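You operate a simulated robot arm through the tools that you are given. There is no shell and no other tool.

The job below is to be done with a simulated robot arm. You get a single attempt, and the scene is never put back.

Task
Coat the purple pad with glue and dry it under the fan.
Fine: lay it in the brown frame, use the blue dabber dipped in the glue tub and put it back, turn the fan at it, fan on and off after; leave the other pad and dabber. Set down upright: blue dabber. A coat counts when it lies all over at full strength: go over it till it gets no stronger.

It is judged by the outcome, as a careful person would: the job done as asked, and still so three seconds after it is handed in. It fails if anything else is knocked over, pushed out of place, dropped, spilled or broken.

Robot
A 7-joint arm with a two-finger parallel gripper, fixed in place. Base frame: the origin is on the floor under the middle of its stand, x ahead of it, y to its left, z up; the work surface is at about z = 735. Readings come in mm, degrees, newtons and seconds.
With the tool pointing down near the work surface it reaches from about 280 to 680 mm from the base axis. Its first joint turns from -66.0 to 66.0 degrees. Payload 1.57 kg.
The tool frame sits at the grasp point between the pads (the TCP): z along the fingers, y along the line on which they close. The tips reach 30 mm beyond it. Largest opening 110 mm; finger width 24, thickness 12; the body of the gripper, 48 by 112 mm, starts 78 mm behind the TCP.
Orientation is that of the tool frame in the base frame, as a unit quaternion [x, y, z, w]. With the fingers straight down and closing along the base's y, the tool's x points along the base's -x, its y along +y and its z along -z.

Tools
- The arm moves only by the tool step_arm. Its arguments are lists of equal length, an entry for each row: "grip": the finger opening in m, from 0 to 0.11; "translation": the shift along the tool's x, y, z in units of 400 mm (1.0 is 400 mm), a list of three; "turn": the turn, a rotation vector about the tool's x, y, z in units of 180 degrees (1.0 is 180 degrees), a list of three. In form: {"grip": [grip, ...], "translation": [[x, y, z], ...], "turn": [[wx, wy, wz], ...]}. A call has 1 to 20 rows; each row is the pose to reach, as a shift and turn from the pose commanded when the call began, along the tool's axes at that moment. A call with a number of a shift or a turn outside -1 to 1 is refused whole. Rows are played at 5 a second. More than 50 mm and 8.6 degrees between two rows, or a gripper value outside its range, and nothing of the call is played. A pose out of reach is approached as far as the arm can. The call stops where the force on the tool passes 40 N (or 10 N more than at its start, if that is more) or the arm is blocked; 0.2 s more then pass. The fingers move at their own pace (about 108 mm/s each) and stop on an object; they squeeze with about 37 N. The grip force told is the motor's: it shows also when the fingers shut on nothing. Time passes only in rows, and 0.2 s behind the last, so rows that repeat a pose let the fingers close. The reply holds the time, the measured pose of the TCP, the force on the tool along the base axes, the opening and the grip force, in the units named above and with some noise, with the torque about the TCP (base axes, N m) and any sound that the robot's microphone picked up.
- Cameras (640 x 400 px; columns grow to the right, rows downward): "scene" is fixed at [169.7, -396.4, 1402.2]; the picture's right is [0.75, -0.67, 0.00], its down [-0.39, -0.44, -0.81] and it looks along [0.54, 0.60, -0.59] (base axes); focal length 337 px, centre (320, 200). "wrist" rides on the gripper at [70, 16, -141] in the tool frame; the picture's right is [-0.23, 0.97, 0.00], its down [-0.86, -0.20, -0.48] and it looks along [-0.47, -0.11, 0.88] (tool axes); focal length 222 px, centre (320, 200). There is no depth. A picture from a camera that has moved, and an enlarged one, comes with that camera's place and axes in the base frame and with its lens.
- camera(camera): a new picture of that camera. No time passes.
- enlarge(camera, box): a new picture of the part [left, top, right, bottom] of that camera's present view, enlarged. No time passes.
- finish_job(): hands the job in; it is judged then, once.

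Nothing tells you positions but the pictures and the camera data. Unless the task says otherwise, let go and move clear before handing in.

The tools are called by a JSON object that holds its "name" and its "arguments". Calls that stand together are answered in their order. step_arm: Moves the arm, as the interface text tells. Its arguments: {"type":"object","properties":{"grip":{"type":"array"},"translation":{"type":"array"},"turn":{"type":"array"}},"required":["grip","translation","turn"]} The other tools are called the same way: camera (camera) takes a picture; enlarge (camera, box) takes an enlarged picture of a part of a camera's view; finish_job () hands the job in.

At the start:

```text
t: 0.0
tool_pos: [378.3, 81.7, 1141.5]
tool_rot: [-0.001, 1.0, 0.001, 0.0]
ft_force: [0.8, -0.8, 0.0]
moment: [0.02, -0.01, 0.01]
opening: 109.9
grasp_force: 0.0
```

scene: 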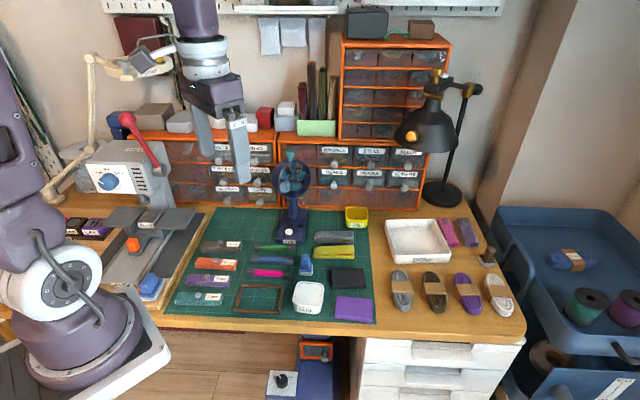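
wrist: 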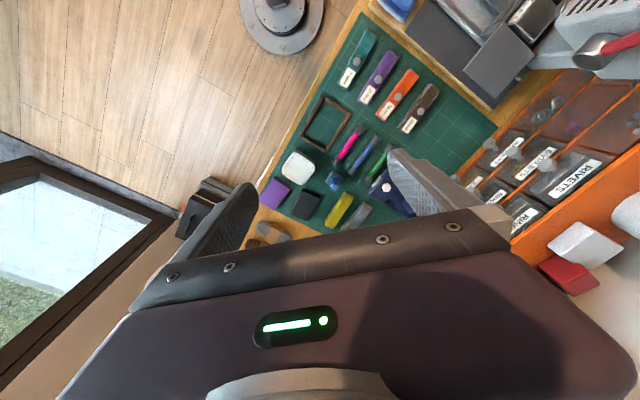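

I see a workbench with a green cutting mat, a purple pad, a dark pad, a brown frame, a white tub, a small fan, and some dabbers. I'll look closer before moving.

{"name": "enlarge", "arguments": {"camera": "scene", "box": [160, 200, 380, 337]}}

{"name": "enlarge", "arguments": {"camera": "scene", "box": [260, 220, 390, 330]}}

{"name": "enlarge", "arguments": {"camera": "wrist", "box": [240, 20, 460, 240]}}

{"name": "enlarge", "arguments": {"camera": "scene", "box": [250, 140, 340, 250]}}

```text
2.91 times, centred on (270, 268) of scene
camera zoom: at [169.7, -396.4, 1402.2], right [0.75, -0.67, 0.0], down [-0.39, -0.44, -0.81], along [0.54, 0.6, -0.59], focal length 980 px, centre (466, 1)
```

zoom: 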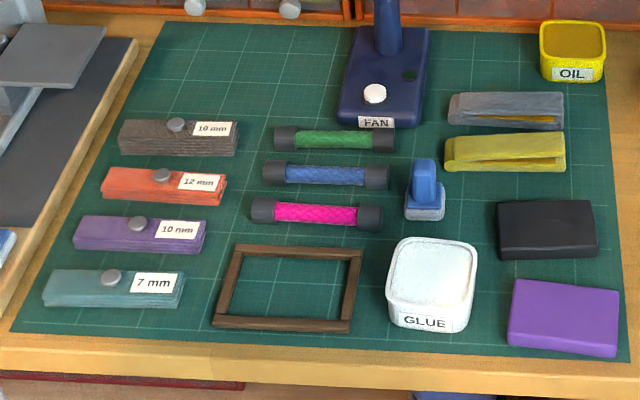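

```text
3.64 times, centred on (325, 275) of scene
camera zoom: at [169.7, -396.4, 1402.2], right [0.75, -0.67, 0.0], down [-0.39, -0.44, -0.81], along [0.54, 0.6, -0.59], focal length 1225 px, centre (302, -73)
```

zoom: 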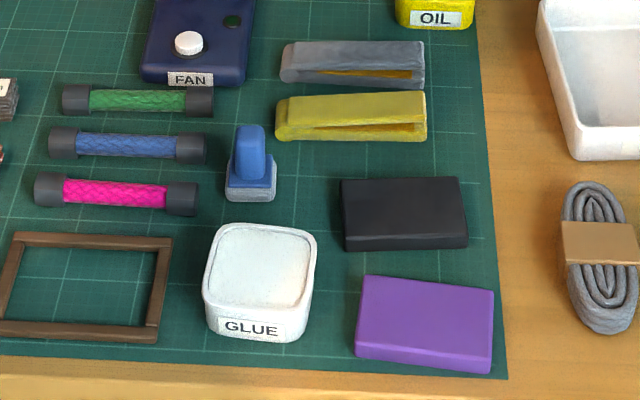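

```text
1.82 times, centred on (350, 130) of wrist
camera zoom: at [309.6, 98.3, 1283.6], right [0.23, 0.97, 0.0], down [0.86, -0.2, 0.48], along [0.47, -0.11, -0.88], focal length 404 px, centre (266, 327)
```

zoom: 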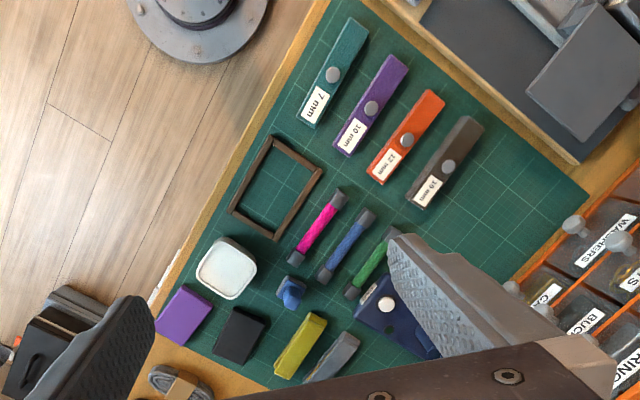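

```text
3.64 times, centred on (295, 195) of scene
camera zoom: at [169.7, -396.4, 1402.2], right [0.75, -0.67, 0.0], down [-0.39, -0.44, -0.81], along [0.54, 0.6, -0.59], focal length 1225 px, centre (411, 218)
```

zoom: 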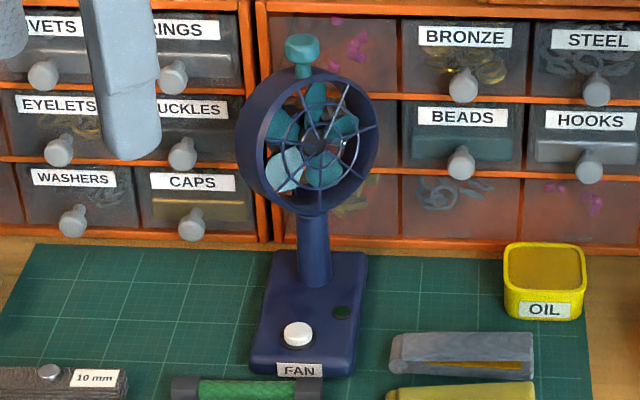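

The mat holds a purple pad, black pad, blue dabber, GLUE and OIL tubs and the brown frame; the fan stands behind with a knob on top and a white button. I'll look for the other dabber and compute positions.

{"name": "enlarge", "arguments": {"camera": "scene", "box": [370, 200, 530, 330]}}

{"name": "enlarge", "arguments": {"camera": "scene", "box": [50, 190, 210, 310]}}

{"name": "enlarge", "arguments": {"camera": "scene", "box": [220, 270, 300, 320]}}

{"name": "enlarge", "arguments": {"camera": "scene", "box": [290, 240, 380, 325]}}

```text
3.08 times, centred on (450, 265) of scene
camera zoom: at [169.7, -396.4, 1402.2], right [0.75, -0.67, 0.0], down [-0.39, -0.44, -0.81], along [0.54, 0.6, -0.59], focal length 1036 px, centre (-80, 0)
```

zoom: 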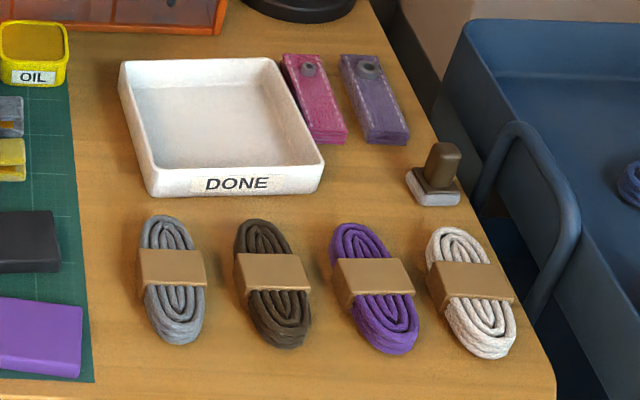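

```text
3.33 times, centred on (130, 250) of scene
camera zoom: at [169.7, -396.4, 1402.2], right [0.75, -0.67, 0.0], down [-0.39, -0.44, -0.81], along [0.54, 0.6, -0.59], focal length 1123 px, centre (953, 33)
```

zoom: 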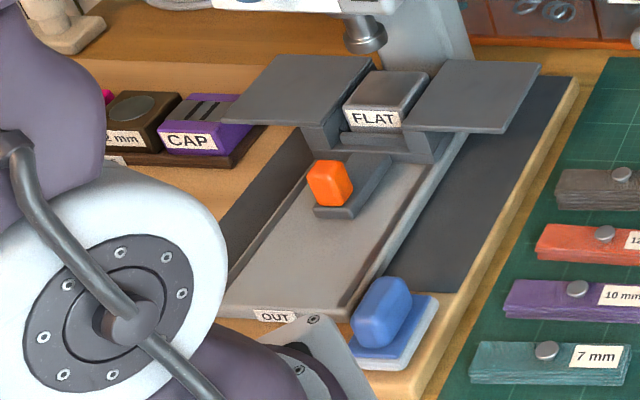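

```text
8.00 times, centred on (260, 295) of scene
camera zoom: at [169.7, -396.4, 1402.2], right [0.75, -0.67, 0.0], down [-0.39, -0.44, -0.81], along [0.54, 0.6, -0.59], focal length 2695 px, centre (800, -560)
```

zoom: 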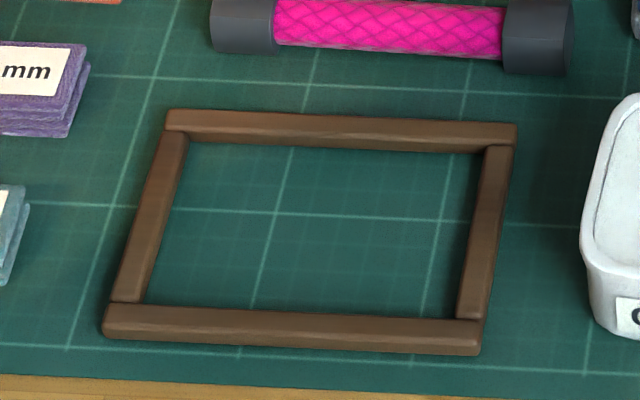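

```text
4.71 times, centred on (335, 282) of scene
camera zoom: at [169.7, -396.4, 1402.2], right [0.75, -0.67, 0.0], down [-0.39, -0.44, -0.81], along [0.54, 0.6, -0.59], focal length 1585 px, centre (249, -188)
```

zoom: 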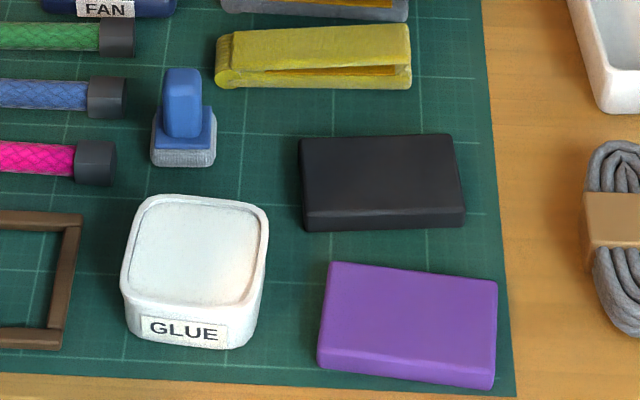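

The pads, tub, dabber and frame lie on a mat turned about 45° to the base axes; I take the purple pad at about (547, -94), the frame at (400, 74), the tub at (484, -7), the dabber at (541, 70) and the fan at (640, 248). Next I go to a lower view over the purple pad with the gripper turned 50° to refine these.

{"name": "step_arm", "arguments": {"grip": [0.11, 0.11, 0.11, 0.11, 0.11, 0.11, 0.11, 0.11], "translation": [[-0.035, -0.045, 0.055], [-0.075, -0.09, 0.11], [-0.11, -0.135, 0.165], [-0.15, -0.18, 0.22], [-0.19, -0.225, 0.275], [-0.225, -0.27, 0.33], [-0.265, -0.315, 0.39], [-0.305, -0.355, 0.45]], "turn": [[0, 0, 0.0347], [0, 0, 0.0694], [0, 0, 0.1042], [0, 0, 0.1389], [0, 0, 0.1736], [0, 0, 0.2083], [0, 0, 0.243], [0, 0, 0.2778]]}}

{"name": "camera", "arguments": {"camera": "wrist"}}

{"name": "camera", "arguments": {"camera": "scene"}}

```text
t: 1.8
tool_pos: [499.7, -60.5, 961.7]
tool_rot: [0.423, 0.906, 0.0, -0.001]
ft_force: [-1.1, -0.1, -0.1]
moment: [0.01, -0.04, -0.01]
opening: 110.3
grasp_force: 0.0
```

```text
taken
camera wrist: at [469.1, 3.3, 1103.1], right [0.89, 0.45, 0.0], down [0.4, -0.78, 0.48], along [0.22, -0.43, -0.88], focal length 222 px, centre (320, 200)
```

wrist: 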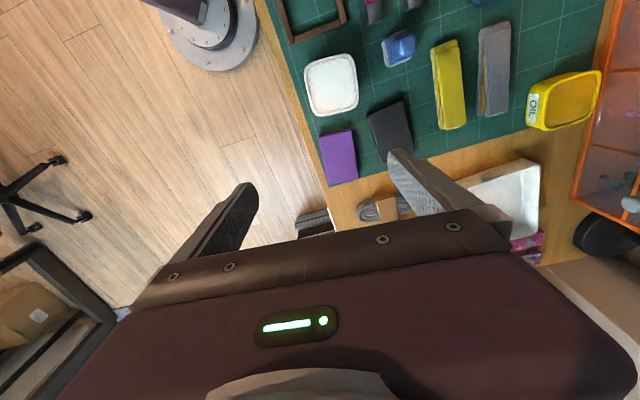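

```text
taken
```

scene: 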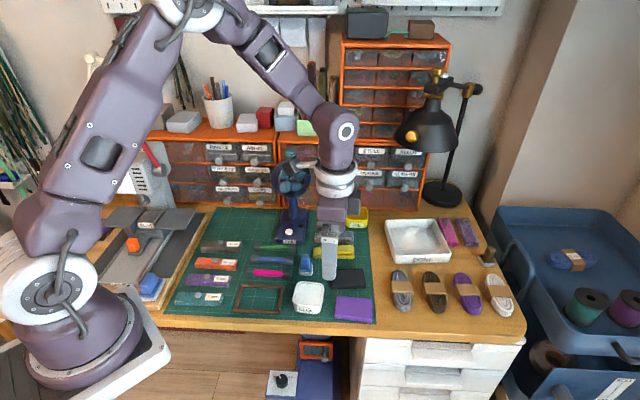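

I now see the pads, tub and dabber from above. I'll enlarge the wrist view to measure them more exactly.

{"name": "enlarge", "arguments": {"camera": "wrist", "box": [290, 80, 450, 190]}}

{"name": "enlarge", "arguments": {"camera": "wrist", "box": [270, 0, 430, 120]}}

{"name": "enlarge", "arguments": {"camera": "scene", "box": [325, 262, 385, 325]}}

```text
3.64 times, centred on (370, 135) of wrist
camera zoom: at [469.1, 3.3, 1103.1], right [0.89, 0.45, 0.0], down [0.4, -0.78, 0.48], along [0.22, -0.43, -0.88], focal length 808 px, centre (138, 436)
```

zoom: 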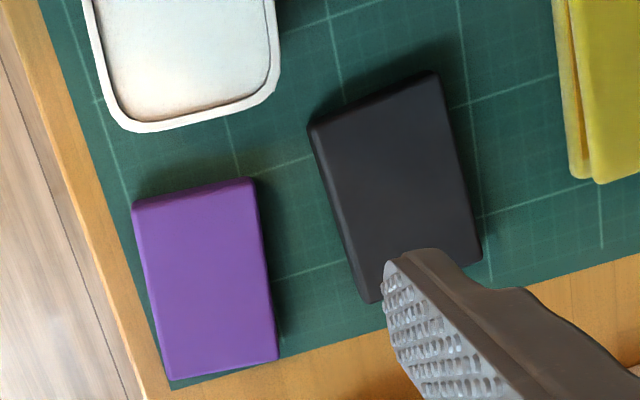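

```text
3.33 times, centred on (350, 60) of wrist
camera zoom: at [469.1, 3.3, 1103.1], right [0.89, 0.45, 0.0], down [0.4, -0.78, 0.48], along [0.22, -0.43, -0.88], focal length 740 px, centre (220, 667)
```

zoom: 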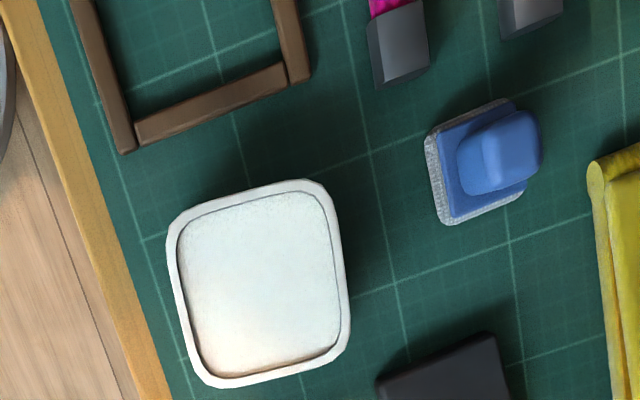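

```text
6.35 times, centred on (355, 294) of scene
camera zoom: at [169.7, -396.4, 1402.2], right [0.75, -0.67, 0.0], down [-0.39, -0.44, -0.81], along [0.54, 0.6, -0.59], focal length 2139 px, centre (98, -394)
```

zoom: 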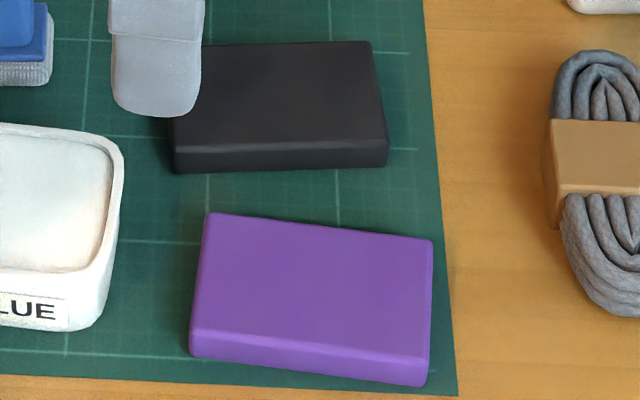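

The pad measures about 85 x 52 mm with centre near (550, -87), its short side at about 38°. Before gripping I'll look at the frame from closer to know its inner size and bar height.

{"name": "step_arm", "arguments": {"grip": [0.11, 0.11, 0.11, 0.11, 0.11], "translation": [[0.0764, 0.0027, 0.041], [0.1528, 0.0053, 0.082], [0.2292, 0.008, 0.123], [0.3056, 0.0106, 0.164], [0.382, 0.0133, 0.205]], "turn": [[0, 0, 0], [0, 0, 0], [0, 0, 0], [0, 0, 0], [0, 0, 0]]}}

{"name": "camera", "arguments": {"camera": "wrist"}}

{"name": "enlarge", "arguments": {"camera": "wrist", "box": [250, 60, 410, 200]}}

```text
t: 3.0
tool_pos: [405.2, 60.2, 881.5]
tool_rot: [0.423, 0.906, -0.001, 0.0]
ft_force: [-0.7, 0.0, 0.3]
moment: [0.0, 0.03, 0.03]
opening: 110.1
grasp_force: 0.2
```

```text
taken
camera wrist: at [374.5, 124.8, 1021.5], right [0.89, 0.45, 0.0], down [0.4, -0.78, 0.48], along [0.22, -0.43, -0.88], focal length 222 px, centre (320, 200)
```

wrist: 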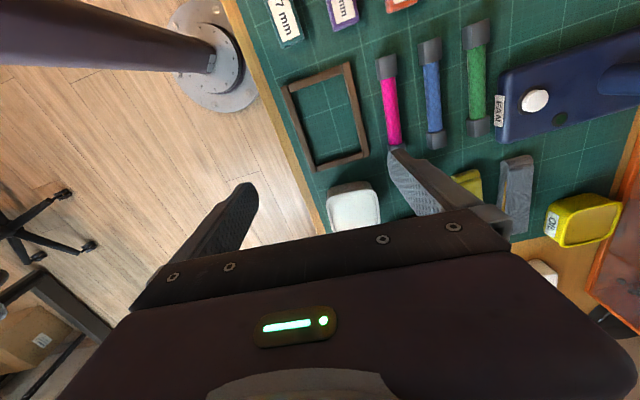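

```text
2.86 times, centred on (330, 130) of wrist
camera zoom: at [374.5, 124.8, 1021.5], right [0.89, 0.45, 0.0], down [0.4, -0.78, 0.48], along [0.22, -0.43, -0.88], focal length 635 px, centre (291, 400)
```

zoom: 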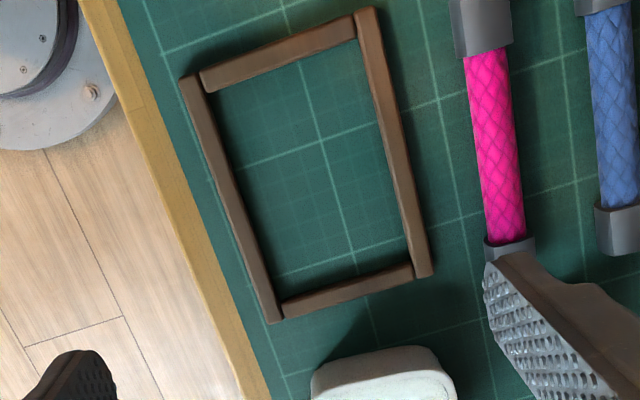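

The frame sits around (406, 85), outer about 107 x 77 mm with its long side at -45°. I'll zoom on its bars to get the inner opening and height.

{"name": "enlarge", "arguments": {"camera": "wrist", "box": [280, 55, 376, 115]}}

{"name": "enlarge", "arguments": {"camera": "wrist", "box": [300, 125, 380, 175]}}

{"name": "enlarge", "arguments": {"camera": "scene", "box": [230, 280, 290, 317]}}

```text
6.67 times, centred on (328, 85) of wrist
camera zoom: at [374.5, 124.8, 1021.5], right [0.89, 0.45, 0.0], down [0.4, -0.78, 0.48], along [0.22, -0.43, -0.88], focal length 1481 px, centre (267, 967)
```

zoom: 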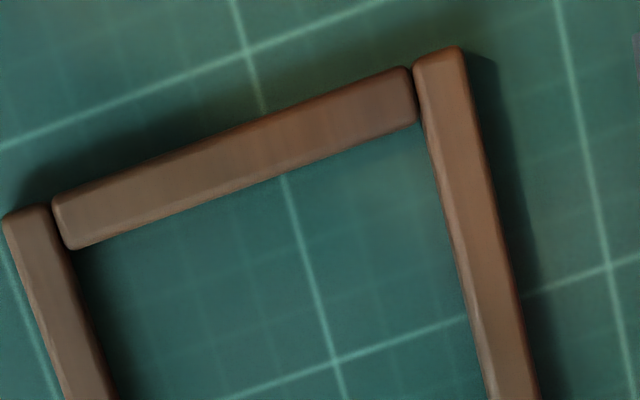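

```text
8.00 times, centred on (340, 150) of wrist
camera zoom: at [374.5, 124.8, 1021.5], right [0.89, 0.45, 0.0], down [0.4, -0.78, 0.48], along [0.22, -0.43, -0.88], focal length 1777 px, centre (160, 600)
```

zoom: 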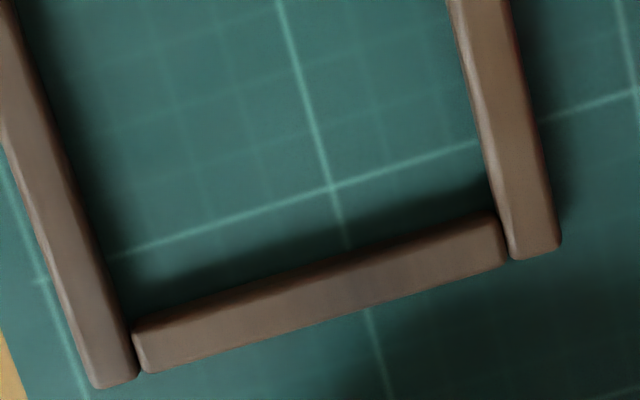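

```text
10.67 times, centred on (260, 298) of scene
camera zoom: at [169.7, -396.4, 1402.2], right [0.75, -0.67, 0.0], down [-0.39, -0.44, -0.81], along [0.54, 0.6, -0.59], focal length 3593 px, centre (960, -851)
```

zoom: 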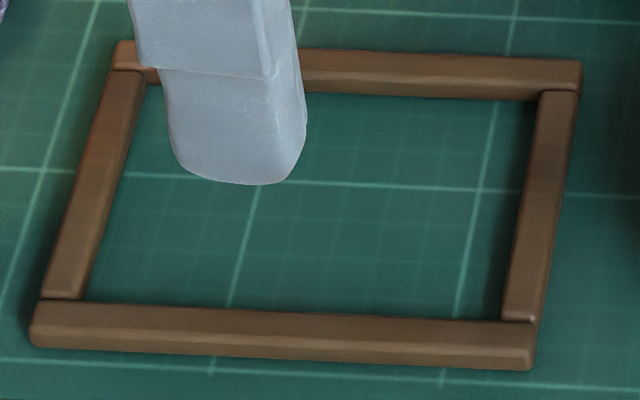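

The frame's inner opening is about 92 x 61 mm, bars roughly 8 wide and 6 tall, centred at (405.7, 85.6) with the long side at -45.4°. Next I move above the purple pad at (550.6, -87.4), aligned to its short side, and check before descending.

{"name": "step_arm", "arguments": {"grip": [0.11, 0.1, 0.09, 0.08, 0.07, 0.07], "translation": [[-0.103, 0.0083, 0.026], [-0.206, 0.0167, 0.052], [-0.309, 0.025, 0.077], [-0.413, 0.0334, 0.103], [-0.516, 0.0417, 0.129], [-0.516, 0.0417, 0.129]], "turn": [[0, 0, 0.0016], [0, 0, 0.0032], [0, 0, 0.0048], [0, 0, 0.0064], [0, 0, 0.0081], [0, 0, 0.0081]]}}

{"name": "camera", "arguments": {"camera": "wrist"}}

{"name": "enlarge", "arguments": {"camera": "scene", "box": [300, 220, 400, 325]}}

```text
t: 4.4
tool_pos: [551.7, -86.1, 828.5]
tool_rot: [0.433, 0.901, -0.001, 0.0]
ft_force: [-1.1, 0.2, 0.4]
moment: [-0.01, -0.01, 0.03]
opening: 70.1
grasp_force: 0.0
```

```text
taken
camera wrist: at [521.9, -22.2, 970.0], right [0.9, 0.43, 0.0], down [0.38, -0.79, 0.48], along [0.2, -0.43, -0.88], focal length 222 px, centre (320, 200)
```

wrist: 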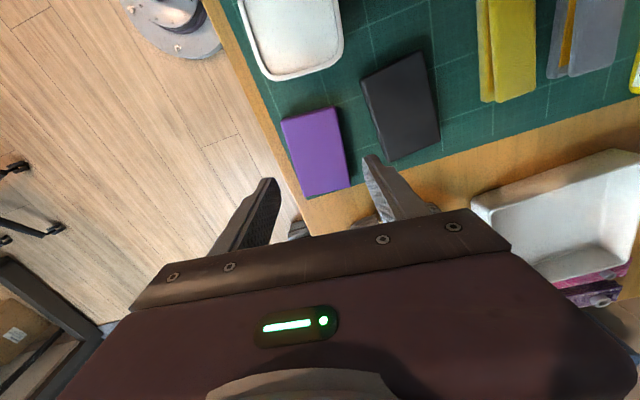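

```text
3.81 times, centred on (350, 272) of scene
camera zoom: at [169.7, -396.4, 1402.2], right [0.75, -0.67, 0.0], down [-0.39, -0.44, -0.81], along [0.54, 0.6, -0.59], focal length 1283 px, centre (206, -76)
```

zoom: 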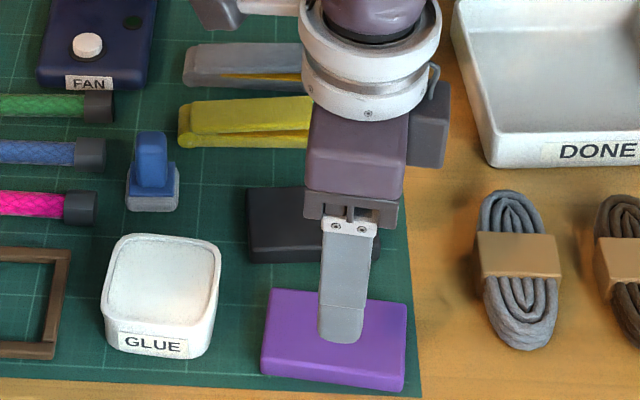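

The gripper is above the pad. I'll measure the pad once more from this nearer view before going down.

{"name": "enlarge", "arguments": {"camera": "wrist", "box": [250, 90, 410, 210]}}

```text
3.33 times, centred on (330, 150) of wrist
camera zoom: at [521.9, -22.2, 970.0], right [0.9, 0.43, 0.0], down [0.38, -0.79, 0.48], along [0.2, -0.43, -0.88], focal length 740 px, centre (287, 367)
```

zoom: 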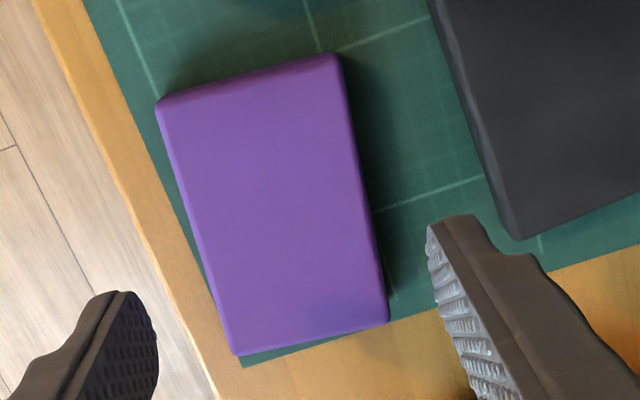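

The pad's centre is confirmed at about (550, -87) and the fingers straddle it with room to the black pad. I descend, stop with the tips about 4 mm above the mat and close.

{"name": "step_arm", "arguments": {"grip": [0.07, 0.07, 0.07, 0.07, 0.07, 0.06, 0.05, 0.045, 0.045, 0.045], "translation": [[0, 0, 0.04], [0, 0, 0.08], [0, 0, 0.115], [0, 0, 0.14], [0, 0, 0.14], [0, 0, 0.14], [0, 0, 0.14], [0, 0, 0.14], [0, 0, 0.14], [0, 0, 0.14]], "turn": [[0, 0, 0], [0, 0, 0], [0, 0, 0], [0, 0, 0], [0, 0, 0], [0, 0, 0], [0, 0, 0], [0, 0, 0], [0, 0, 0], [0, 0, 0]]}}

{"name": "enlarge", "arguments": {"camera": "scene", "box": [310, 240, 390, 325]}}

{"name": "camera", "arguments": {"camera": "wrist"}}

```text
t: 6.6
tool_pos: [551.9, -85.7, 772.7]
tool_rot: [0.434, 0.901, 0.001, 0.0]
ft_force: [-1.2, 1.2, 0.6]
moment: [-0.03, 0.01, 0.02]
opening: 54.1
grasp_force: 37.2
```

```text
4.71 times, centred on (350, 282) of scene
camera zoom: at [169.7, -396.4, 1402.2], right [0.75, -0.67, 0.0], down [-0.39, -0.44, -0.81], along [0.54, 0.6, -0.59], focal length 1585 px, centre (179, -188)
```

zoom: 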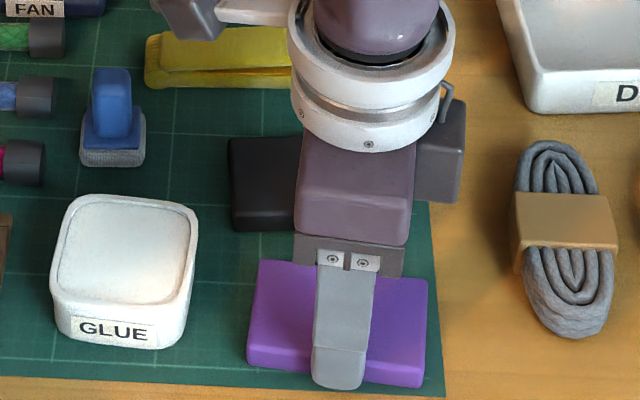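

```text
taken
camera wrist: at [521.6, -21.9, 914.0], right [0.9, 0.43, 0.0], down [0.38, -0.79, 0.48], along [0.21, -0.43, -0.88], focal length 222 px, centre (320, 200)
```

wrist: 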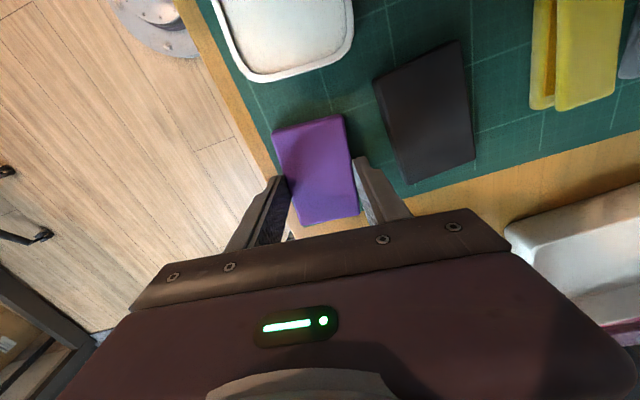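

The pad is gripped at 54 mm width. I lift it 80 mm, carry it over to above the frame turning 6° to line up, then check.

{"name": "step_arm", "arguments": {"grip": [0.045, 0.045, 0.045, 0.045, 0.045, 0.045, 0.045, 0.045, 0.045, 0.045, 0.045, 0.045], "translation": [[0, 0, -0.03], [0, 0, -0.08], [0, 0, -0.14], [0, 0, -0.2], [0.08, -0.0025, -0.2], [0.16, -0.005, -0.2], [0.25, -0.0077, -0.2], [0.34, -0.0105, -0.2], [0.43, -0.0133, -0.2], [0.51, -0.0158, -0.2], [0.5635, -0.0175, -0.2], [0.5635, -0.0175, -0.2]], "turn": [[0, 0, 0], [0, 0, 0], [0, 0, 0], [0, 0, 0], [0, 0, -0.005], [0, 0, -0.01], [0, 0, -0.015], [0, 0, -0.02], [0, 0, -0.025], [0, 0, -0.03], [0, 0, -0.0333], [0, 0, -0.0333]]}}

{"name": "camera", "arguments": {"camera": "wrist"}}

{"name": "enlarge", "arguments": {"camera": "wrist", "box": [230, 80, 410, 240]}}

{"name": "enlarge", "arguments": {"camera": "scene", "box": [210, 220, 320, 320]}}

```text
t: 9.2
tool_pos: [406.0, 85.8, 854.2]
tool_rot: [0.387, 0.922, 0.0, 0.001]
ft_force: [0.6, -0.9, -1.8]
moment: [-0.04, -0.01, 0.01]
opening: 53.8
grasp_force: 37.1
```

```text
taken
camera wrist: at [369.5, 146.4, 994.7], right [0.85, 0.52, 0.0], down [0.46, -0.75, 0.48], along [0.25, -0.41, -0.88], focal length 222 px, centre (320, 200)
```

wrist: 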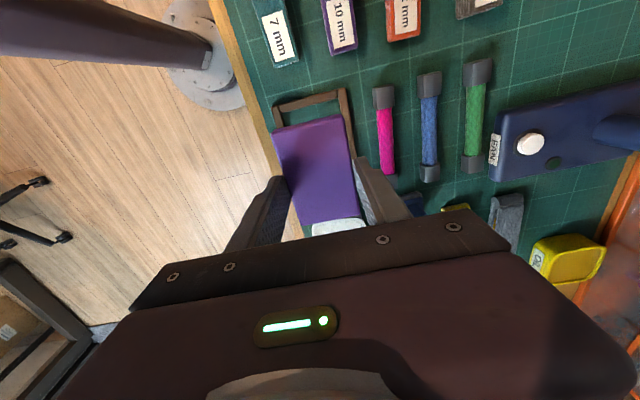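

```text
2.50 times, centred on (320, 160) of wrist
camera zoom: at [369.5, 146.4, 994.7], right [0.85, 0.52, 0.0], down [0.46, -0.75, 0.48], along [0.25, -0.41, -0.88], focal length 555 px, centre (320, 300)
```

zoom: 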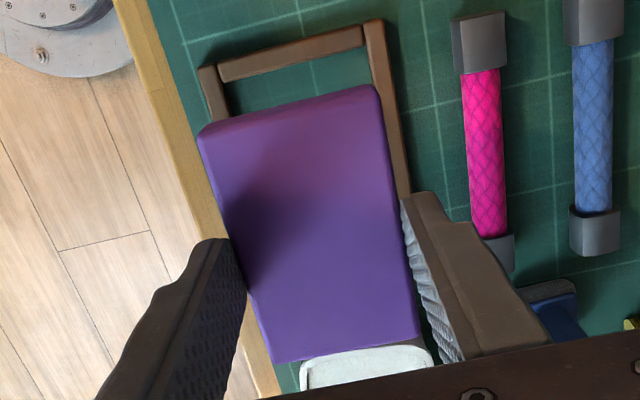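

```text
4.00 times, centred on (265, 270) of scene
camera zoom: at [169.7, -396.4, 1402.2], right [0.75, -0.67, 0.0], down [-0.39, -0.44, -0.81], along [0.54, 0.6, -0.59], focal length 1348 px, centre (540, -80)
```

zoom: 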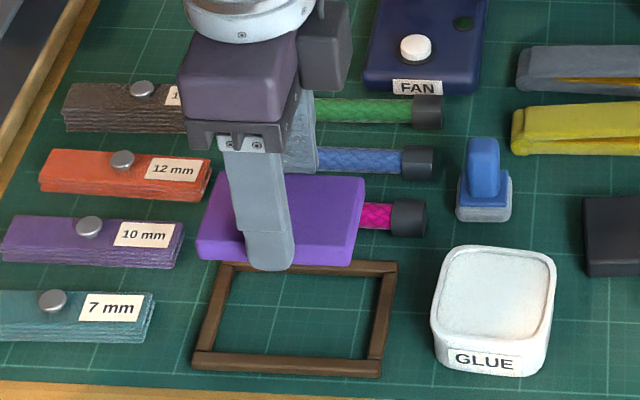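

The held pad is centred on the frame within about 1 mm and 0.5°. I lower it into the frame until the finger tips are just above the bars and check the contact force.

{"name": "step_arm", "arguments": {"grip": [0.045, 0.045, 0.045, 0.045, 0.045, 0.045], "translation": [[0, 0, 0.05], [0, 0, 0.1], [0, 0, 0.14], [0, 0, 0.17], [0, 0, 0.185], [0, 0, 0.185]], "turn": [[0, 0, 0], [0, 0, 0], [0, 0, 0], [0, 0, 0], [0, 0, 0], [0, 0, 0]]}}

{"name": "enlarge", "arguments": {"camera": "scene", "box": [215, 260, 305, 320]}}

{"name": "enlarge", "arguments": {"camera": "wrist", "box": [240, 80, 400, 240]}}

```text
t: 10.6
tool_pos: [405.9, 86.3, 780.1]
tool_rot: [0.387, 0.922, 0.0, 0.0]
ft_force: [0.8, 0.0, -1.6]
moment: [0.0, 0.04, -0.02]
opening: 54.0
grasp_force: 36.9
```

```text
6.67 times, centred on (260, 290) of scene
camera zoom: at [169.7, -396.4, 1402.2], right [0.75, -0.67, 0.0], down [-0.39, -0.44, -0.81], along [0.54, 0.6, -0.59], focal length 2246 px, centre (720, -400)
```

zoom: 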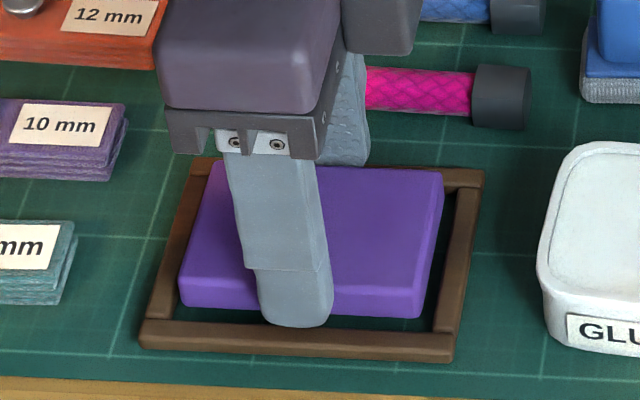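

```text
2.50 times, centred on (320, 160) of wrist
camera zoom: at [369.4, 146.5, 920.4], right [0.85, 0.52, 0.0], down [0.46, -0.75, 0.48], along [0.25, -0.41, -0.88], focal length 555 px, centre (320, 300)
```

zoom: 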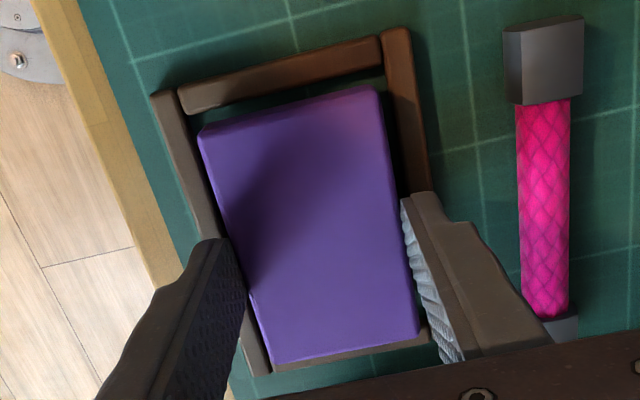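

Alignment looks good, pad above the opening with even margins. I lower 3 mm more and release gently.

{"name": "step_arm", "arguments": {"grip": [0.045, 0.045, 0.045], "translation": [[0, 0, 0.004], [0, 0, 0.0075], [0, 0, 0.0075]], "turn": [[0, 0, 0], [0, 0, 0], [0, 0, 0]]}}

{"name": "enlarge", "arguments": {"camera": "scene", "box": [230, 280, 290, 317]}}

```text
t: 11.4
tool_pos: [405.5, 85.2, 777.4]
tool_rot: [0.386, 0.922, 0.0, 0.0]
ft_force: [0.5, -0.1, -0.9]
moment: [0.01, -0.02, 0.01]
opening: 54.3
grasp_force: 36.8
```

```text
10.67 times, centred on (260, 298) of scene
camera zoom: at [169.7, -396.4, 1402.2], right [0.75, -0.67, 0.0], down [-0.39, -0.44, -0.81], along [0.54, 0.6, -0.59], focal length 3593 px, centre (960, -851)
```

zoom: 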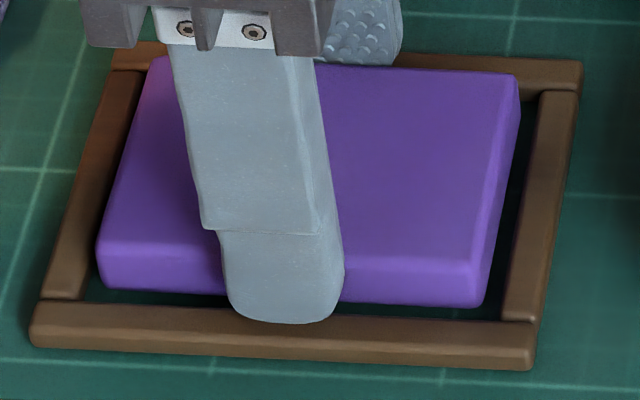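

The pad (about 13-14 mm thick) sits centred with margins on all sides and the tips still clear the bars. I lower 2.5 mm more and open the fingers, then rise.

{"name": "step_arm", "arguments": {"grip": [0.045, 0.045, 0.056, 0.062, 0.07, 0.07, 0.07], "translation": [[0, 0, 0.003], [0, 0, 0.00625], [0, 0, 0.00625], [0, 0, 0.00625], [0, 0, 0.00625], [0, 0, 0.00625], [0, 0, 0.00625]], "turn": [[0, 0, 0], [0, 0, 0], [0, 0, 0], [0, 0, 0], [0, 0, 0], [0, 0, 0], [0, 0, 0]]}}

{"name": "enlarge", "arguments": {"camera": "scene", "box": [230, 280, 290, 317]}}

```text
t: 13.0
tool_pos: [407.3, 85.8, 773.6]
tool_rot: [0.387, 0.922, 0.0, 0.0]
ft_force: [-0.3, -0.5, 1.2]
moment: [0.0, -0.01, 0.02]
opening: 70.0
grasp_force: 0.0
```

```text
10.67 times, centred on (260, 298) of scene
camera zoom: at [169.7, -396.4, 1402.2], right [0.75, -0.67, 0.0], down [-0.39, -0.44, -0.81], along [0.54, 0.6, -0.59], focal length 3593 px, centre (960, -851)
```

zoom: 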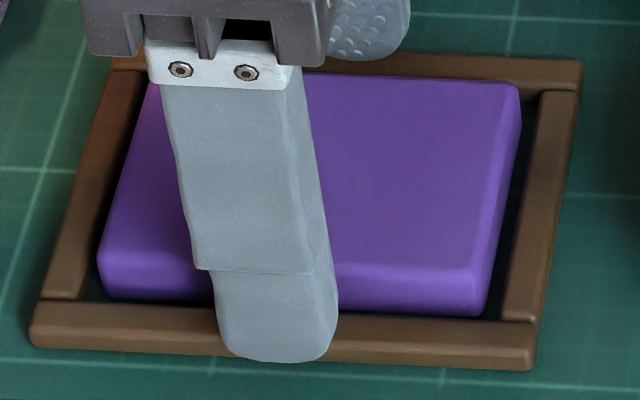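

The pad lies in the frame. I rise straight up and move to look at the blue dabber and the tub from close by.

{"name": "step_arm", "arguments": {"grip": [0.07, 0.07, 0.07, 0.07, 0.07, 0.07, 0.07, 0.07], "translation": [[0, 0, -0.05], [0, 0, -0.12], [0, 0, -0.2], [-0.06, 0.04, -0.24], [-0.13, 0.085, -0.24], [-0.2, 0.13, -0.24], [-0.27, 0.175, -0.24], [-0.316, 0.208, -0.24]], "turn": [[0, 0, 0], [0, 0, 0], [0, 0, 0], [0, 0, 0], [0, 0, 0], [0, 0, 0], [0, 0, 0], [0, 0, 0]]}}

{"name": "camera", "arguments": {"camera": "wrist"}}

{"name": "enlarge", "arguments": {"camera": "scene", "box": [215, 240, 345, 325]}}

{"name": "enlarge", "arguments": {"camera": "wrist", "box": [270, 80, 370, 180]}}

```text
t: 14.8
tool_pos: [555.6, 52.1, 867.7]
tool_rot: [0.387, 0.922, 0.0, 0.0]
ft_force: [0.6, 0.7, 0.0]
moment: [-0.01, 0.02, 0.0]
opening: 69.9
grasp_force: 0.1
```

```text
taken
camera wrist: at [518.1, 114.1, 1009.9], right [0.85, 0.52, 0.0], down [0.46, -0.75, 0.48], along [0.25, -0.41, -0.88], focal length 222 px, centre (320, 200)
```

wrist: 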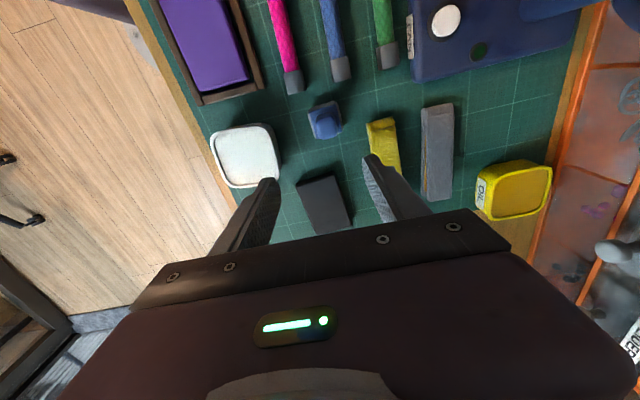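

```text
4.71 times, centred on (280, 282) of scene
camera zoom: at [169.7, -396.4, 1402.2], right [0.75, -0.67, 0.0], down [-0.39, -0.44, -0.81], along [0.54, 0.6, -0.59], focal length 1585 px, centre (508, -188)
```

zoom: 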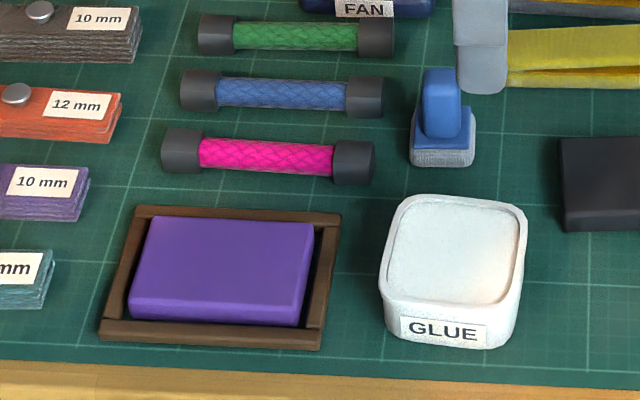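

```text
4.00 times, centred on (320, 130) of wrist
camera zoom: at [518.1, 114.1, 1009.9], right [0.85, 0.52, 0.0], down [0.46, -0.75, 0.48], along [0.25, -0.41, -0.88], focal length 888 px, centre (320, 480)
```

zoom: 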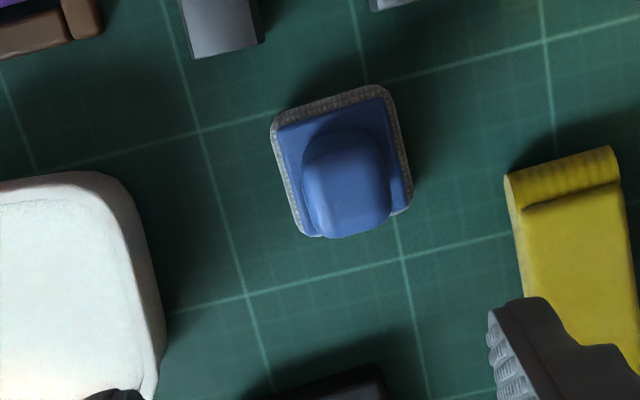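

The pad lies well inside the frame. The blue dabber's base is about 34 mm square at (546, 80), handle about 20 mm wide and roughly 52 mm tall overall; I move over it and check before lowering.

{"name": "step_arm", "arguments": {"grip": [0.06, 0.05, 0.045, 0.045], "translation": [[0.022, 0.011, 0.0], [0.044, 0.021, 0.02], [0.0653, 0.0319, 0.05], [0.0653, 0.0319, 0.05]], "turn": [[0, 0, -0.003], [0, 0, -0.006], [0, 0, -0.009], [0, 0, -0.009]]}}

{"name": "camera", "arguments": {"camera": "wrist"}}

{"name": "enlarge", "arguments": {"camera": "wrist", "box": [270, 120, 370, 220]}}

{"name": "enlarge", "arguments": {"camera": "scene", "box": [270, 210, 340, 290]}}

```text
t: 15.8
tool_pos: [544.4, 80.9, 850.3]
tool_rot: [0.373, 0.928, 0.0, 0.0]
ft_force: [-0.9, 0.8, 0.2]
moment: [-0.02, -0.02, -0.01]
opening: 44.9
grasp_force: 0.1
```

```text
taken
camera wrist: at [506.5, 140.9, 990.3], right [0.84, 0.55, 0.0], down [0.48, -0.74, 0.48], along [0.26, -0.4, -0.88], focal length 222 px, centre (320, 200)
```

wrist: 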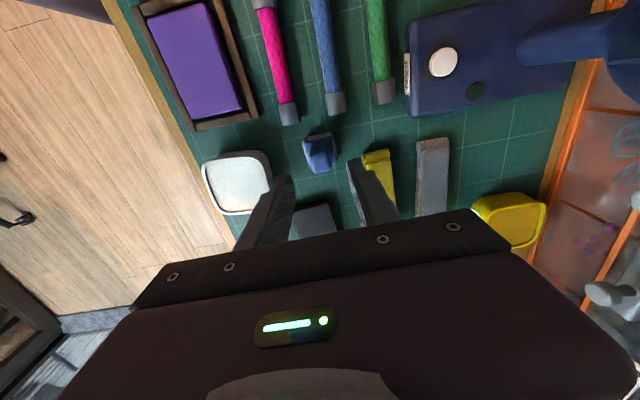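

```text
4.00 times, centred on (320, 170) of wrist
camera zoom: at [506.5, 140.9, 990.3], right [0.84, 0.55, 0.0], down [0.48, -0.74, 0.48], along [0.26, -0.4, -0.88], focal length 888 px, centre (320, 320)
```

zoom: 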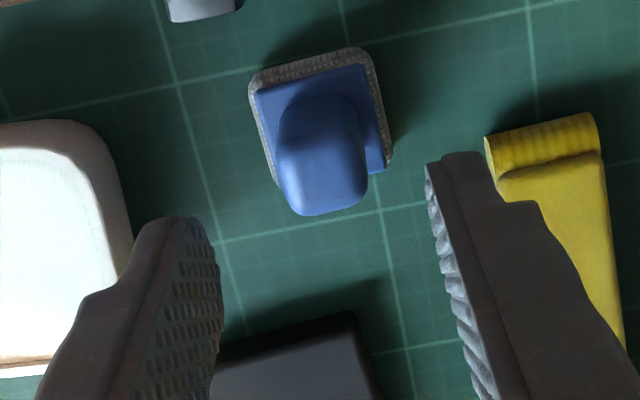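

```text
5.00 times, centred on (305, 250) of scene
camera zoom: at [169.7, -396.4, 1402.2], right [0.75, -0.67, 0.0], down [-0.39, -0.44, -0.81], along [0.54, 0.6, -0.59], focal length 1684 px, centre (395, -50)
```

zoom: 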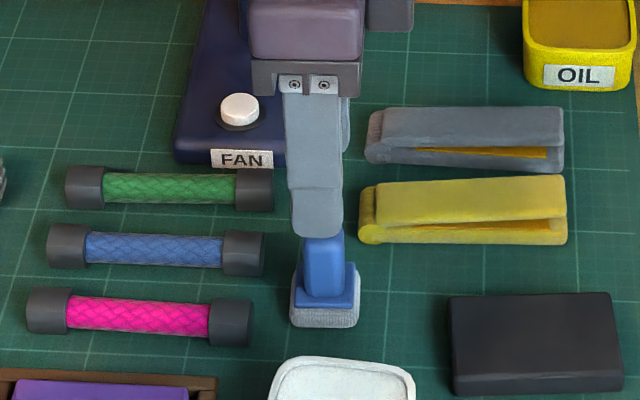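

The gripper is centred over the dabber. I descend so the fingers flank the handle, tips staying above the blue plate, and close.

{"name": "step_arm", "arguments": {"grip": [0.045, 0.045, 0.045, 0.045, 0.045], "translation": [[0, 0, 0.04], [0, 0, 0.08], [0, 0, 0.115], [0, 0, 0.139], [0, 0, 0.139]], "turn": [[0, 0, 0], [0, 0, 0], [0, 0, 0], [0, 0, 0], [0, 0, 0]]}}

{"name": "enlarge", "arguments": {"camera": "scene", "box": [270, 210, 340, 290]}}

{"name": "enlarge", "arguments": {"camera": "wrist", "box": [250, 120, 390, 230]}}

```text
t: 17.0
tool_pos: [543.7, 80.5, 793.0]
tool_rot: [0.374, 0.927, -0.001, -0.001]
ft_force: [0.7, -0.3, -0.7]
moment: [-0.06, 0.0, 0.03]
opening: 45.1
grasp_force: 0.1
```

```text
5.00 times, centred on (305, 250) of scene
camera zoom: at [169.7, -396.4, 1402.2], right [0.75, -0.67, 0.0], down [-0.39, -0.44, -0.81], along [0.54, 0.6, -0.59], focal length 1684 px, centre (395, -50)
```

zoom: 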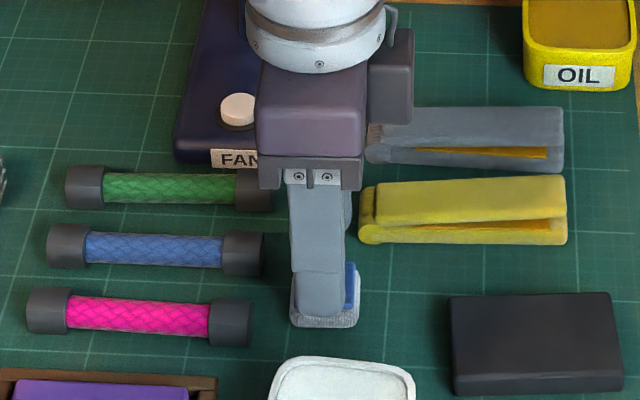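

```text
3.64 times, centred on (320, 175) of wrist
camera zoom: at [506.8, 141.1, 934.8], right [0.84, 0.54, 0.0], down [0.48, -0.74, 0.48], along [0.26, -0.4, -0.88], focal length 808 px, centre (320, 291)
```

zoom: 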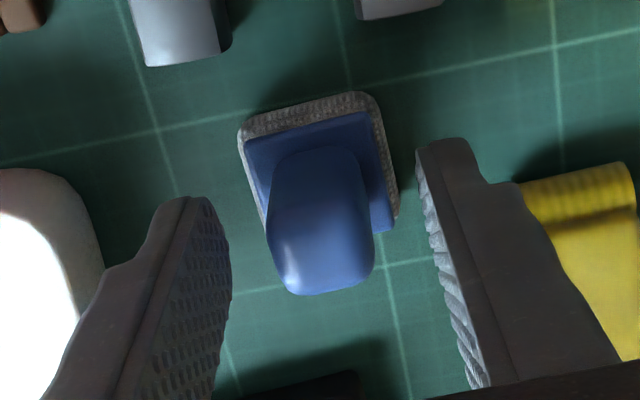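

The fingers are on either side of the handle without touching. I close on it.

{"name": "step_arm", "arguments": {"grip": [0.035, 0.028, 0.022, 0.015, 0.01, 0.01, 0.01], "translation": [[0, 0, 0], [0, 0, 0], [0, 0, 0], [0, 0, 0], [0, 0, 0], [0, 0, 0], [0, 0, 0]], "turn": [[0, 0, 0], [0, 0, 0], [0, 0, 0], [0, 0, 0], [0, 0, 0], [0, 0, 0], [0, 0, 0]]}}

{"name": "enlarge", "arguments": {"camera": "wrist", "box": [250, 120, 390, 230]}}

{"name": "enlarge", "arguments": {"camera": "scene", "box": [280, 230, 340, 290]}}

```text
t: 18.6
tool_pos: [544.4, 81.1, 793.4]
tool_rot: [0.374, 0.927, 0.0, 0.0]
ft_force: [0.0, -0.1, 0.2]
moment: [0.01, 0.02, 0.03]
opening: 19.8
grasp_force: 33.5
```

```text
3.64 times, centred on (320, 175) of wrist
camera zoom: at [506.7, 141.0, 935.0], right [0.84, 0.54, 0.0], down [0.48, -0.74, 0.48], along [0.26, -0.4, -0.88], focal length 808 px, centre (320, 291)
```

zoom: 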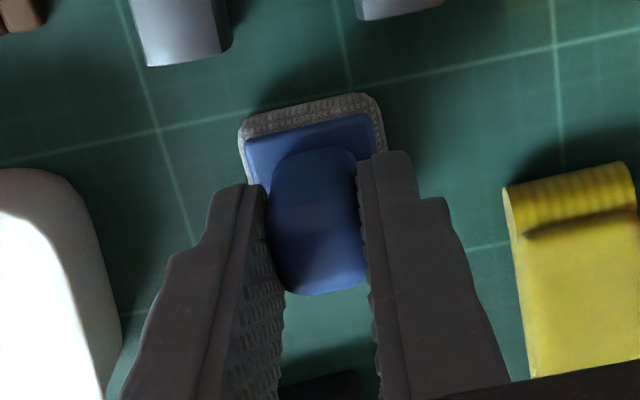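

```text
6.67 times, centred on (310, 260) of scene
camera zoom: at [169.7, -396.4, 1402.2], right [0.75, -0.67, 0.0], down [-0.39, -0.44, -0.81], along [0.54, 0.6, -0.59], focal length 2246 px, centre (387, -200)
```

zoom: 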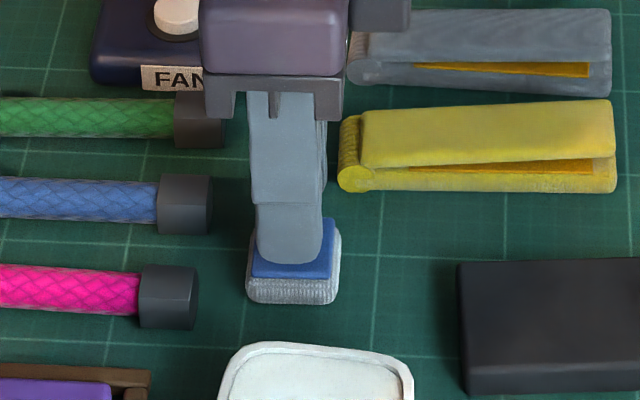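

The dabber handle is held at 19.8 mm. I lift it 70 mm and move aside so that the wrist camera sees the glue tub well.

{"name": "step_arm", "arguments": {"grip": [0.01, 0.01, 0.01, 0.01, 0.01, 0.01, 0.01], "translation": [[0, 0, -0.03], [0, 0, -0.1], [0, 0, -0.175], [-0.045, -0.07, -0.175], [-0.095, -0.145, -0.175], [-0.14, -0.2125, -0.175], [-0.14, -0.2125, -0.175]], "turn": [[0, 0, 0], [0, 0, 0], [0, 0, 0], [0, 0, 0], [0, 0, 0], [0, 0, 0], [0, 0, 0]]}}

{"name": "camera", "arguments": {"camera": "wrist"}}

{"name": "enlarge", "arguments": {"camera": "wrist", "box": [250, 70, 410, 210]}}

{"name": "enlarge", "arguments": {"camera": "scene", "box": [270, 220, 360, 320]}}

```text
t: 20.2
tool_pos: [524.7, -20.0, 863.7]
tool_rot: [0.373, 0.928, 0.0, 0.0]
ft_force: [0.4, 0.3, -0.3]
moment: [0.01, 0.01, -0.01]
opening: 19.7
grasp_force: 33.6
```

```text
taken
camera wrist: at [487.1, 40.7, 1005.0], right [0.84, 0.54, 0.0], down [0.48, -0.74, 0.48], along [0.26, -0.4, -0.88], focal length 222 px, centre (320, 200)
```

wrist: 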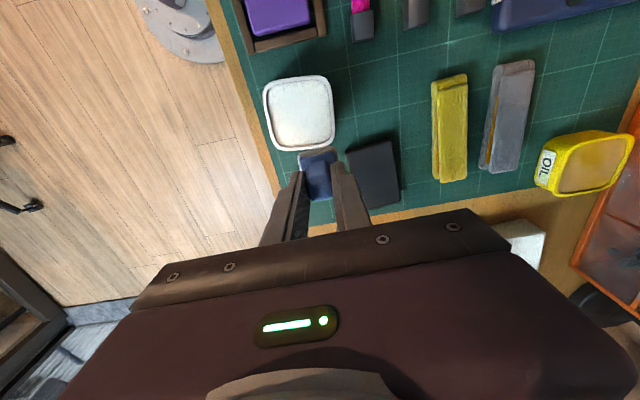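

```text
2.86 times, centred on (330, 140) of wrist
camera zoom: at [487.1, 40.7, 1005.0], right [0.84, 0.54, 0.0], down [0.48, -0.74, 0.48], along [0.26, -0.4, -0.88], focal length 635 px, centre (291, 371)
```

zoom: 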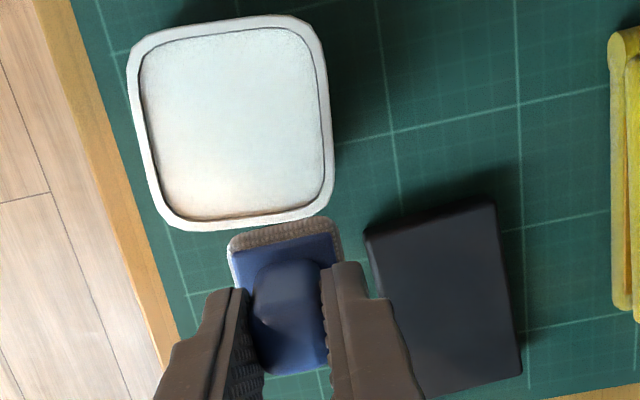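

```text
4.00 times, centred on (315, 270) of scene
camera zoom: at [169.7, -396.4, 1402.2], right [0.75, -0.67, 0.0], down [-0.39, -0.44, -0.81], along [0.54, 0.6, -0.59], focal length 1348 px, centre (340, -80)
```

zoom: 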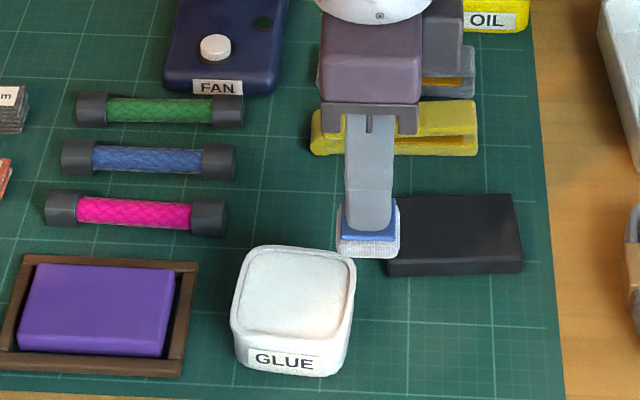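

The tub is about 66 mm across with centre near (488.7, 2.8), rim near z 773. I move the dabber over its middle and go down to just above the rim.

{"name": "step_arm", "arguments": {"grip": [0.01, 0.01, 0.01, 0.01, 0.01], "translation": [[0.055, -0.0125, 0], [0.1065, -0.0253, 0], [0.1065, -0.0253, 0.04], [0.1065, -0.0253, 0.075], [0.1065, -0.0253, 0.075]], "turn": [[0, 0, 0], [0, 0, 0], [0, 0, 0], [0, 0, 0], [0, 0, 0]]}}

{"name": "enlarge", "arguments": {"camera": "scene", "box": [275, 250, 345, 320]}}

{"name": "enlarge", "arguments": {"camera": "wrist", "box": [250, 120, 390, 230]}}

```text
t: 21.4
tool_pos: [487.7, 3.3, 835.0]
tool_rot: [0.373, 0.928, 0.0, 0.0]
ft_force: [0.1, -0.6, -0.9]
moment: [-0.01, 0.03, -0.01]
opening: 19.8
grasp_force: 33.2
```

```text
5.71 times, centred on (310, 285) of scene
camera zoom: at [169.7, -396.4, 1402.2], right [0.75, -0.67, 0.0], down [-0.39, -0.44, -0.81], along [0.54, 0.6, -0.59], focal length 1925 px, centre (377, -286)
```

zoom: 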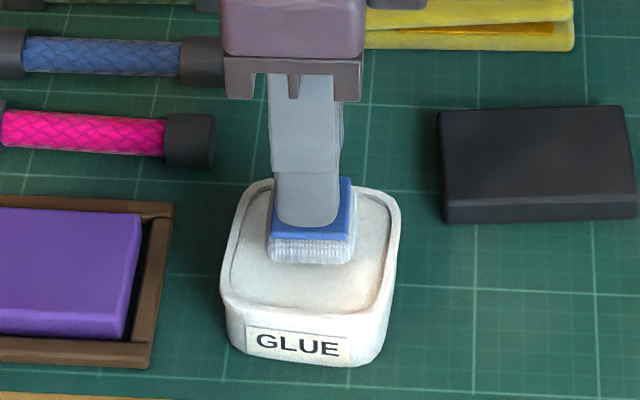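

```text
3.64 times, centred on (320, 175) of wrist
camera zoom: at [449.9, 63.1, 975.0], right [0.84, 0.54, 0.0], down [0.48, -0.74, 0.48], along [0.26, -0.4, -0.88], focal length 808 px, centre (320, 291)
```

zoom: 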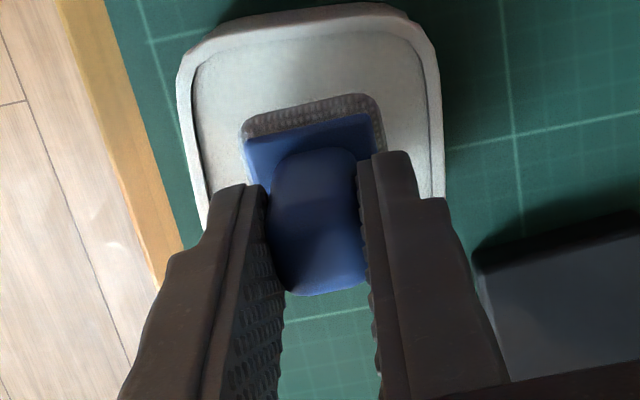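

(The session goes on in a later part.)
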